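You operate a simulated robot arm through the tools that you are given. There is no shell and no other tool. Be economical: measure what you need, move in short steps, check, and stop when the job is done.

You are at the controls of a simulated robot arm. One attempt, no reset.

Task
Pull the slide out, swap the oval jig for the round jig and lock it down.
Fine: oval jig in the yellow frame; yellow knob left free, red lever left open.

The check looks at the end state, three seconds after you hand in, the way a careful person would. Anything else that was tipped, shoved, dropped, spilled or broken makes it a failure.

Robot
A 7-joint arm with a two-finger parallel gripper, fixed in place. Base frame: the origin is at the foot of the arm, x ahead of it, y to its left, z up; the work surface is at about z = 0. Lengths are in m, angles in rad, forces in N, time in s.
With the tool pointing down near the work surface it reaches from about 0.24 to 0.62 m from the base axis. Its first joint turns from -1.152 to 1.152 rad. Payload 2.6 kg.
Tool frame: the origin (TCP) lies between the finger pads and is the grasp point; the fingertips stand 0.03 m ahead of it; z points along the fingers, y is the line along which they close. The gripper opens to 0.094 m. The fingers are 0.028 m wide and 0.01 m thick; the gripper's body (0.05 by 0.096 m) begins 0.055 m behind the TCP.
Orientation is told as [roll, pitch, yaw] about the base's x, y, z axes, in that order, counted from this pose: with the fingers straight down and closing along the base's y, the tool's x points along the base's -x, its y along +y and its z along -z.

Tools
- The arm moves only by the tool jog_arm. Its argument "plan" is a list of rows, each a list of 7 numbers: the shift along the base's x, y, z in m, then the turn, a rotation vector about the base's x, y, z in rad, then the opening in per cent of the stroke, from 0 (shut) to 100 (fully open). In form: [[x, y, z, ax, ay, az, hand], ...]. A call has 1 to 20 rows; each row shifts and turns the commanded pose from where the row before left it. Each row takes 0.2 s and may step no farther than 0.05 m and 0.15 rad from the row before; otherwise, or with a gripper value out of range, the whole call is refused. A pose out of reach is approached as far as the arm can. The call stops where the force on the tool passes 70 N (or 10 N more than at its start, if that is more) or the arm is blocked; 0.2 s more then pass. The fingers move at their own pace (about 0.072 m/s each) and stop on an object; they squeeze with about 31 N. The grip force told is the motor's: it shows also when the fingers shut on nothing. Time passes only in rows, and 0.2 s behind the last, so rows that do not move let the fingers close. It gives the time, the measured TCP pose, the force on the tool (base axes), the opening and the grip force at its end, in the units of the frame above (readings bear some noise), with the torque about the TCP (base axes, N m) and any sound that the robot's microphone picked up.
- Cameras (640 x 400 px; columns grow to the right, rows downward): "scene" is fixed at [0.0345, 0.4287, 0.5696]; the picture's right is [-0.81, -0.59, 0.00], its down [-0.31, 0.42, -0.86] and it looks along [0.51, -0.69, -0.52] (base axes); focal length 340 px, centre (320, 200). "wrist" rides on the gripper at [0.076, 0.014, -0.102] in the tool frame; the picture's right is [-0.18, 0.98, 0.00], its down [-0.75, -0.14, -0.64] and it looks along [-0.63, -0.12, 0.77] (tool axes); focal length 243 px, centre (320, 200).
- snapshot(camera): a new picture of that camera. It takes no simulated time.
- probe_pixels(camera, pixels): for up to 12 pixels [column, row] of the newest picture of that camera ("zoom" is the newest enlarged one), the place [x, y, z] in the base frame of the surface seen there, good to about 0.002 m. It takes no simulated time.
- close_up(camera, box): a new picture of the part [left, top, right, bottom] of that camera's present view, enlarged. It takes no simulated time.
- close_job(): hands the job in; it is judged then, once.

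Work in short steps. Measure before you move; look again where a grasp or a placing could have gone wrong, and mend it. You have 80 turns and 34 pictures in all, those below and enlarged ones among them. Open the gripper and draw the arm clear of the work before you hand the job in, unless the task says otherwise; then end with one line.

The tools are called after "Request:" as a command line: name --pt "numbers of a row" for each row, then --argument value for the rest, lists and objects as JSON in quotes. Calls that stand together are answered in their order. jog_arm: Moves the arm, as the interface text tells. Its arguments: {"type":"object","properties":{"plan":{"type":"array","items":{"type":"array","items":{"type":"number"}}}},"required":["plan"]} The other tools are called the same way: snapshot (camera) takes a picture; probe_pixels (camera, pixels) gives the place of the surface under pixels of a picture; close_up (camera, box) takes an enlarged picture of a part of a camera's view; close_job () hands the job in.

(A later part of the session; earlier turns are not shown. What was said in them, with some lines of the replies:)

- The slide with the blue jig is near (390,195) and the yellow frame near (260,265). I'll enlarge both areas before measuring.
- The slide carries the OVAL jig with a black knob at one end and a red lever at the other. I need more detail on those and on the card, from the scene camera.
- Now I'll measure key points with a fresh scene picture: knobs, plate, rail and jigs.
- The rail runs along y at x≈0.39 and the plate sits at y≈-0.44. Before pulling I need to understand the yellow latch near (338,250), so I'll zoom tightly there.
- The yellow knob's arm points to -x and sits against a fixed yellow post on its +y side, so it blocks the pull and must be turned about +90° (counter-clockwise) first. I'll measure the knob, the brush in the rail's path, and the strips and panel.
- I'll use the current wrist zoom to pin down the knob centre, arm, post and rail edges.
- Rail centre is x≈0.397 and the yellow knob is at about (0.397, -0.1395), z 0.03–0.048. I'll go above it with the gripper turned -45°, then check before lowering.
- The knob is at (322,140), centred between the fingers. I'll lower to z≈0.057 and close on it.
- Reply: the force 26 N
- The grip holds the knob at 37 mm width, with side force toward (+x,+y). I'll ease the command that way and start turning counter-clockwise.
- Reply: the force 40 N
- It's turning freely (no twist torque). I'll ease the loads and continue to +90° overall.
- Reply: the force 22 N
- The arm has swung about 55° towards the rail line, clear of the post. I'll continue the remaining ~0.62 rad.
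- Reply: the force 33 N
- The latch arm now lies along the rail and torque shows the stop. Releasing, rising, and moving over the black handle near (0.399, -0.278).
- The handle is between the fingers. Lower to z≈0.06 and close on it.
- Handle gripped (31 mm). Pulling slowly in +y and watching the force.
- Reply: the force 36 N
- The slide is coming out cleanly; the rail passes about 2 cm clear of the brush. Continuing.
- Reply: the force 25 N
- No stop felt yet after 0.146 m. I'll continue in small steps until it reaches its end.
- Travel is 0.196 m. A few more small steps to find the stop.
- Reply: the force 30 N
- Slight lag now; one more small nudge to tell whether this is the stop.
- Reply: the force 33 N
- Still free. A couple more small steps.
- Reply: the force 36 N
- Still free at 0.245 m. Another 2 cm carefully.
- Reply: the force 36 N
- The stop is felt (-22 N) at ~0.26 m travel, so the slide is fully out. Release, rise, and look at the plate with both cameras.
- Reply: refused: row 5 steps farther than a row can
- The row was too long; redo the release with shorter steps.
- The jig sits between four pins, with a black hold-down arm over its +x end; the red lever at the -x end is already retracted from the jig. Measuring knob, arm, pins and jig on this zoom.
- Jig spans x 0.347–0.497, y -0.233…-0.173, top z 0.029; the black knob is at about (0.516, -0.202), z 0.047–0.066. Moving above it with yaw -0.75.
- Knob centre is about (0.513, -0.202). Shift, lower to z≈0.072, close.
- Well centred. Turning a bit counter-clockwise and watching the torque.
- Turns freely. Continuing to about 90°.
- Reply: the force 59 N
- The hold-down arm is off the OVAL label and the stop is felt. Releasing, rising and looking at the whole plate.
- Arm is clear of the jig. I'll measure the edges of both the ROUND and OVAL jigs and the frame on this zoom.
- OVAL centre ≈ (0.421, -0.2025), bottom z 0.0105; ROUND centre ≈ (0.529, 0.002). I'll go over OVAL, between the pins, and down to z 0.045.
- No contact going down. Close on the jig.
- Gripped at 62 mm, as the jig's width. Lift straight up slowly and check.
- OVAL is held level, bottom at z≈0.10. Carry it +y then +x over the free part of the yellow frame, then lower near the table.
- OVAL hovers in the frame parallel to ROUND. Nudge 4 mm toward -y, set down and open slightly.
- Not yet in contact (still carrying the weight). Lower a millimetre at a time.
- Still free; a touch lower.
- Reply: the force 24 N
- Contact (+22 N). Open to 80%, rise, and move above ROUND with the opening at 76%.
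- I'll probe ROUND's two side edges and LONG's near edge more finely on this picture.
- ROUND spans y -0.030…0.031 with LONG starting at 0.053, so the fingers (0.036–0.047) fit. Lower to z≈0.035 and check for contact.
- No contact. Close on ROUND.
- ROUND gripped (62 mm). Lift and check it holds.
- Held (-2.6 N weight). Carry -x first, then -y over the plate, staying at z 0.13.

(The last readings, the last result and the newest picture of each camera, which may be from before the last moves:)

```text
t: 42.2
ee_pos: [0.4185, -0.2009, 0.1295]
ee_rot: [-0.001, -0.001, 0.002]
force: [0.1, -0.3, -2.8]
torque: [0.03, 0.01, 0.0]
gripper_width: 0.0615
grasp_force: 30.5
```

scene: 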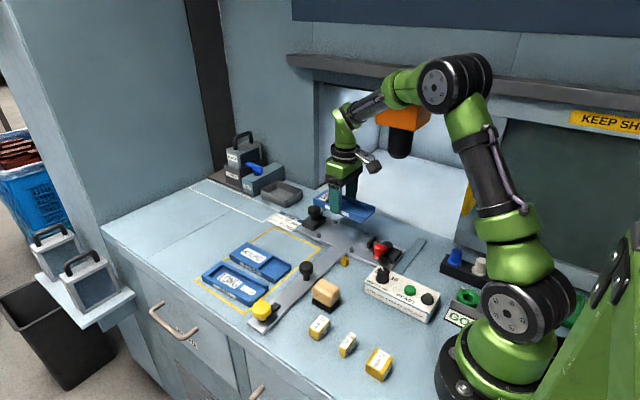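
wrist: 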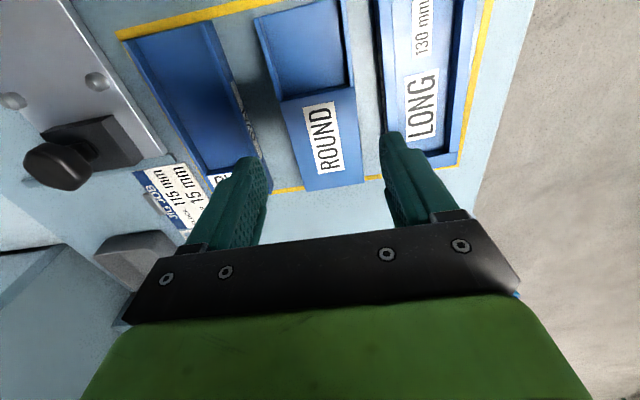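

Correct y by -2 mm and lower to z 0.062 (jig bottom just above the pins), then look.

Request:
jog_arm --pt "0 -0.002 -0.03 0 0 0 0" --pt "0 0 -0.025 0 0 0 0" --pt "0 0 -0.012 0 0 0 0" --pt "0 0 0 0 0 0 0"

Request:
close_up --camera "scene" --box '[300, 190, 420, 265]'

Request:
probe_pixels --camera "zoom" --pixels '[[95, 205], [140, 225], [260, 290], [300, 270], [350, 235], [200, 210], [310, 300]]'

```text
t: 43.2
ee_pos: [0.418, -0.1998, 0.0616]
ee_rot: [-0.001, -0.001, 0.003]
force: [-0.2, -0.3, -3.0]
torque: [0.01, 0.04, -0.01]
gripper_width: 0.062
grasp_force: 30.8
```

```text
5.33 times, centred on (360, 228) of scene
```

zoom: 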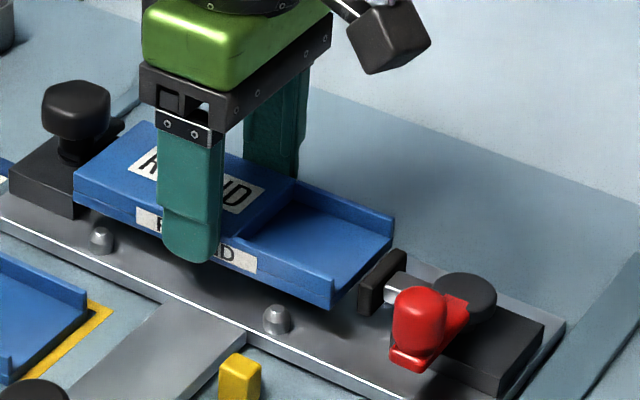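

```text
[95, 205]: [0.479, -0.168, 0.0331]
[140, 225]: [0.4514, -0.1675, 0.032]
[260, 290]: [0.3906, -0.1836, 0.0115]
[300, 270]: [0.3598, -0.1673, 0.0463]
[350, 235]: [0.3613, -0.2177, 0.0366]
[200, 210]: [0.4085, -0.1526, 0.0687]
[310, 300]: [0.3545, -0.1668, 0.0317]
```

Jig's front face is at y≈-0.1675, a few mm too far toward +y. Probe the front pins to align.

Request:
probe_pixels --camera "zoom" --pixels '[[101, 229], [101, 238], [93, 240], [110, 238], [276, 307], [276, 318], [268, 318], [286, 316], [333, 295], [180, 245], [250, 272], [76, 190]]'

```text
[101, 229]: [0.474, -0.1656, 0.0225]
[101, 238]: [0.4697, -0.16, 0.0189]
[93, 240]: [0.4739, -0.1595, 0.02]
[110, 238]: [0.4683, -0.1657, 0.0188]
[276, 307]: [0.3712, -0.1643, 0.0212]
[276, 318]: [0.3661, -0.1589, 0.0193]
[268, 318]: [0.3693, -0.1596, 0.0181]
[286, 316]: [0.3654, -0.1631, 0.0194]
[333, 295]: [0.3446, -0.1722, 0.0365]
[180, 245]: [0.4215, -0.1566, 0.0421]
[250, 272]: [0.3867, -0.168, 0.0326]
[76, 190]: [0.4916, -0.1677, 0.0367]
```

Pins' inner edge is ≈-0.169; OVAL's face sat at -0.1725. Shift -4.5 mm in y and +1 mm in x, and lower gently.

Request:
jog_arm --pt "0.001 -0.0045 0 0 0 0 0" --pt "0 0 0 0 0 0 0" --pt "0 0 -0.006 0 0 0 0" --pt "0 0 -0.004 0 0 0 0" --pt "0 0 0 0 0 0 0"

```text
t: 44.4
ee_pos: [0.4193, -0.2042, 0.0527]
ee_rot: [-0.002, -0.001, 0.001]
force: [0.1, -0.3, -2.9]
torque: [0.03, 0.03, 0.0]
gripper_width: 0.0618
grasp_force: 31.0
```

Already below the pin tops with no contact. Continue down to seat.

Request:
jog_arm --pt "0 0 -0.003 0 0 0 0" --pt "0 0 -0.002 0 0 0 0" --pt "0 0 -0.001 0 0 0 0" --pt "0 0 -0.001 0 0 0 0" --pt "0 0 0 0 0 0 0"

```text
t: 45.6
ee_pos: [0.418, -0.2053, 0.0458]
ee_rot: [-0.002, 0.001, 0.001]
force: [-0.8, -0.3, -2.7]
torque: [0.01, -0.02, -0.04]
gripper_width: 0.0619
grasp_force: 31.2
```

Nearly seated; now gently move +x to bring it against the end block while still just off the plate.

Request:
jog_arm --pt "0.001 0 0 0 0 0 0" --pt "0.001 0 0 0 0 0 0" --pt "0.001 0 0 0 0 0 0" --pt "0 0 0 0 0 0 0"

```text
t: 46.6
ee_pos: [0.4208, -0.2055, 0.045]
ee_rot: [-0.001, 0.001, 0.003]
force: [-0.2, 0.1, -1.9]
torque: [-0.03, 0.03, -0.03]
gripper_width: 0.0618
grasp_force: 31.4
```

Matches OVAL's old position. Lower the last bit until contact.

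Request:
jog_arm --pt "0.001 0 -0.001 0 0 0 0" --pt "0 0 -0.001 0 0 0 0" --pt "0 0 0 0 0 0 0"

```text
t: 47.4
ee_pos: [0.4219, -0.2069, 0.0422]
ee_rot: [-0.002, -0.002, 0.002]
force: [-13.7, 2.5, 26.3]
torque: [0.15, 0.38, 0.25]
gripper_width: 0.0619
grasp_force: 30.7
```

Seated: +26 N up and -14 N from the end block. Release with a small opening and rise.

Request:
jog_arm --pt "0 0 0.001 0 0 0 85" --pt "0 0 0 0 0 0 85" --pt "0 0 0.02 0 0 0 85" --pt "0 0 0.04 0 0 0 100" --pt "0 0 0.04 0 0 0 100" --pt "0.03 0.001 0 0 0 0.15 100" --pt "0.03 0.001 0 0 0 0.15 100" --pt "0.03 0.001 -0.01 0 0 0.15 100" --pt "0 0 -0.01 0 0 0.15 100" --pt "0 0 0 0 0 0.15 100" --pt "0 0 0 0 0 0 100"

Request:
snapshot --camera "wrist"

Request:
probe_pixels --camera "wrist" --pixels '[[320, 130], [320, 140], [320, 150], [310, 140], [330, 140], [340, 140], [300, 140], [320, 120], [280, 110], [360, 110], [350, 90], [300, 110]]'

```text
t: 49.8
ee_pos: [0.5116, -0.2034, 0.125]
ee_rot: [0.0, 0.001, 0.753]
force: [-0.7, -1.1, 0.3]
torque: [0.02, -0.02, 0.03]
gripper_width: 0.0941
grasp_force: 0.1
```

```text
2 pictures are left
```

wrist: 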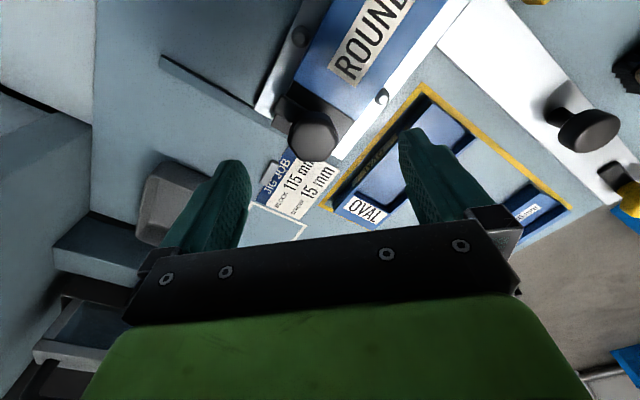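

```text
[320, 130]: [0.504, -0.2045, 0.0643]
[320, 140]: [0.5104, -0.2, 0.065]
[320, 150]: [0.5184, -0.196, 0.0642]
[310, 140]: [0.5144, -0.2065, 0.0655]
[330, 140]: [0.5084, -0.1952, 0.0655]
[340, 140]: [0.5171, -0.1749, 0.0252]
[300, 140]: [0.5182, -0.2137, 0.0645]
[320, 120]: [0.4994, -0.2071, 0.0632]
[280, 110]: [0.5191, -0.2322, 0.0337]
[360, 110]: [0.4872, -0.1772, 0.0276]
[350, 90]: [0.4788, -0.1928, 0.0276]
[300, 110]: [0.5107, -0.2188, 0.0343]
```

ROUND is between the pins; the knob is at about (0.511, -0.205) with its arm pointing -y. Lower and grip the knob.

Request:
jog_arm --pt "0 -0.002 -0.025 0 0 0 100" --pt "0 0 -0.027 0 0 0 100" --pt "0 0 0 0 0 0 30" --pt "0 0 0 0 0 0 0" --pt "0 0 0 0 0 0 0" --pt "0 0 0 0 0 0 0"

```text
t: 51.2
ee_pos: [0.5134, -0.2084, 0.0719]
ee_rot: [-0.011, 0.0, 0.755]
force: [30.5, -21.4, -12.9]
torque: [-0.16, 0.07, -0.17]
gripper_width: 0.0372
grasp_force: 45.1
```

Side load says the knob is ~3 mm toward (+x,-y). Ease the command and begin turning clockwise.

Request:
jog_arm --pt "0.003 -0.002 0 0 0 0 0" --pt "0 0 0 0 0 -0.1 0" --pt "0 0 0 0 0 -0.15 0" --pt "0 0 0 0 0 -0.15 0"

```text
t: 52.2
ee_pos: [0.515, -0.2072, 0.0705]
ee_rot: [0.007, 0.006, 0.348]
force: [-35.6, -0.3, 19.9]
torque: [0.09, 0.72, 0.06]
gripper_width: 0.0374
grasp_force: 45.1
```

Turning. Relax -2 mm in x and continue.

Request:
jog_arm --pt "-0.003 0 0 0 0 -0.1 0" --pt "0 0 0 0 0 -0.15 0" --pt "0 0 0 0 0 -0.15 0" --pt "0 0 0 0 0 -0.15 0" --pt "0 0 0 0 0 -0.15 0"

```text
t: 53.4
ee_pos: [0.5143, -0.2053, 0.0709]
ee_rot: [0.003, 0.0, -0.346]
force: [27.4, 2.0, -30.2]
torque: [-0.05, -0.44, 0.01]
gripper_width: 0.0375
grasp_force: 45.0
```

Continue the last ~0.45 rad toward the original closed angle, watching torque.

Request:
jog_arm --pt "0.001 0 0 0 0 -0.15 0" --pt "0 0 0 0 0 -0.15 0" --pt "0 0 0 0 0 -0.12 0" --pt "0 0 0 0 0 -0.06 0" --pt "0 0 0 0 0 0 0"

```text
t: 54.6
ee_pos: [0.514, -0.2052, 0.0719]
ee_rot: [0.001, 0.004, -0.825]
force: [28.1, 6.7, -29.3]
torque: [0.03, -0.1, 0.44]
gripper_width: 0.0372
grasp_force: 45.0
```

Torque +0.44 shows the clamp's stop is reached. Relax, open, rise and withdraw toward a clear pose, then look.

Request:
jog_arm --pt "0 0 0 0 0 0.04 50" --pt "0 0 0 0 0 0 100" --pt "0 0 0 0 0 0 100" --pt "0 0 0.045 0 0 0 100" --pt "-0.02 0 0.04 0 0 0.1 100" --pt "-0.04 0 0.03 0 0 0.15 100" --pt "-0.04 0 0.03 0 0 0.15 100" --pt "-0.04 0 0.02 0 0 0.15 100" --pt "-0.04 0 0.01 0 0 0.15 100" --pt "-0.04 0 0.01 0 0 0.08 100" --pt "0 0 0 0 0 0 100"

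Request:
close_up --camera "scene" --box '[200, 190, 430, 330]'

Request:
probe_pixels --camera "zoom" --pixels '[[295, 228], [270, 215], [320, 70], [340, 105], [400, 150], [450, 180], [375, 100], [465, 155]]'

```text
t: 57.0
ee_pos: [0.2924, -0.2059, 0.2568]
ee_rot: [-0.001, 0.001, -0.007]
force: [-0.8, -0.2, -0.4]
torque: [-0.02, -0.02, 0.0]
gripper_width: 0.0942
grasp_force: 0.2
```

```text
2.78 times, centred on (315, 260) of scene
```

zoom: 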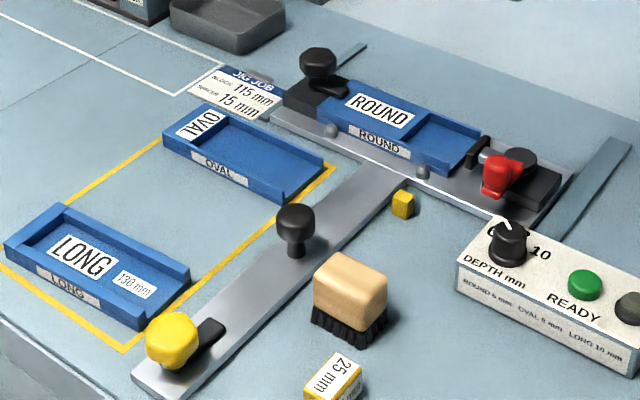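

```text
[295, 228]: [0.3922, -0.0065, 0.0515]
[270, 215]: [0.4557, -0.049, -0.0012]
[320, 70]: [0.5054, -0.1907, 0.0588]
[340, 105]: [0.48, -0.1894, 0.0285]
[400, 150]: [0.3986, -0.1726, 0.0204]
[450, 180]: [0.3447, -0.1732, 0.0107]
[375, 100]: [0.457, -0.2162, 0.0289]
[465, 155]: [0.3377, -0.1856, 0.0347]
```

ROUND is seated between the pins, OVAL is inside the yellow frame, slide still out. One last zoom to confirm the hold-down arm sits over ROUND.

Request:
close_up --camera "scene" --box '[295, 200, 385, 256]'

Request:
probe_pixels --camera "zoom" --pixels '[[160, 145], [190, 160], [130, 150], [210, 150]]'

```text
7.11 times, centred on (340, 228) of scene
```

zoom: 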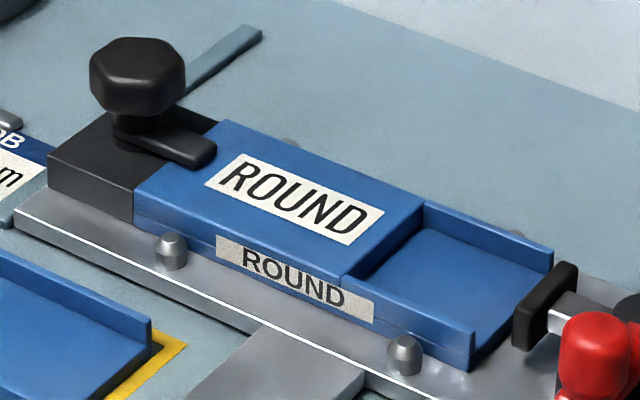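

```text
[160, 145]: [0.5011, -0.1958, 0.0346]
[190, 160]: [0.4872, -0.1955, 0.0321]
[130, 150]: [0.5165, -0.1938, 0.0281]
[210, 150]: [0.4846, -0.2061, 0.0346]
```

The hold-down arm lies over ROUND's end exactly as it did over OVAL, the jig is flat between the pins, and the arm is clear with the gripper open. Handing in.

Request:
close_job

```text
The job is handed in.
```

The slide is pulled out to its stop. The round jig is seated between the pins with the black hold-down turned over it, and the oval jig is in the yellow frame. The yellow knob is left free, and I didn't touch the red lever: it looked open already, its pad about 1 cm clear of the jig.
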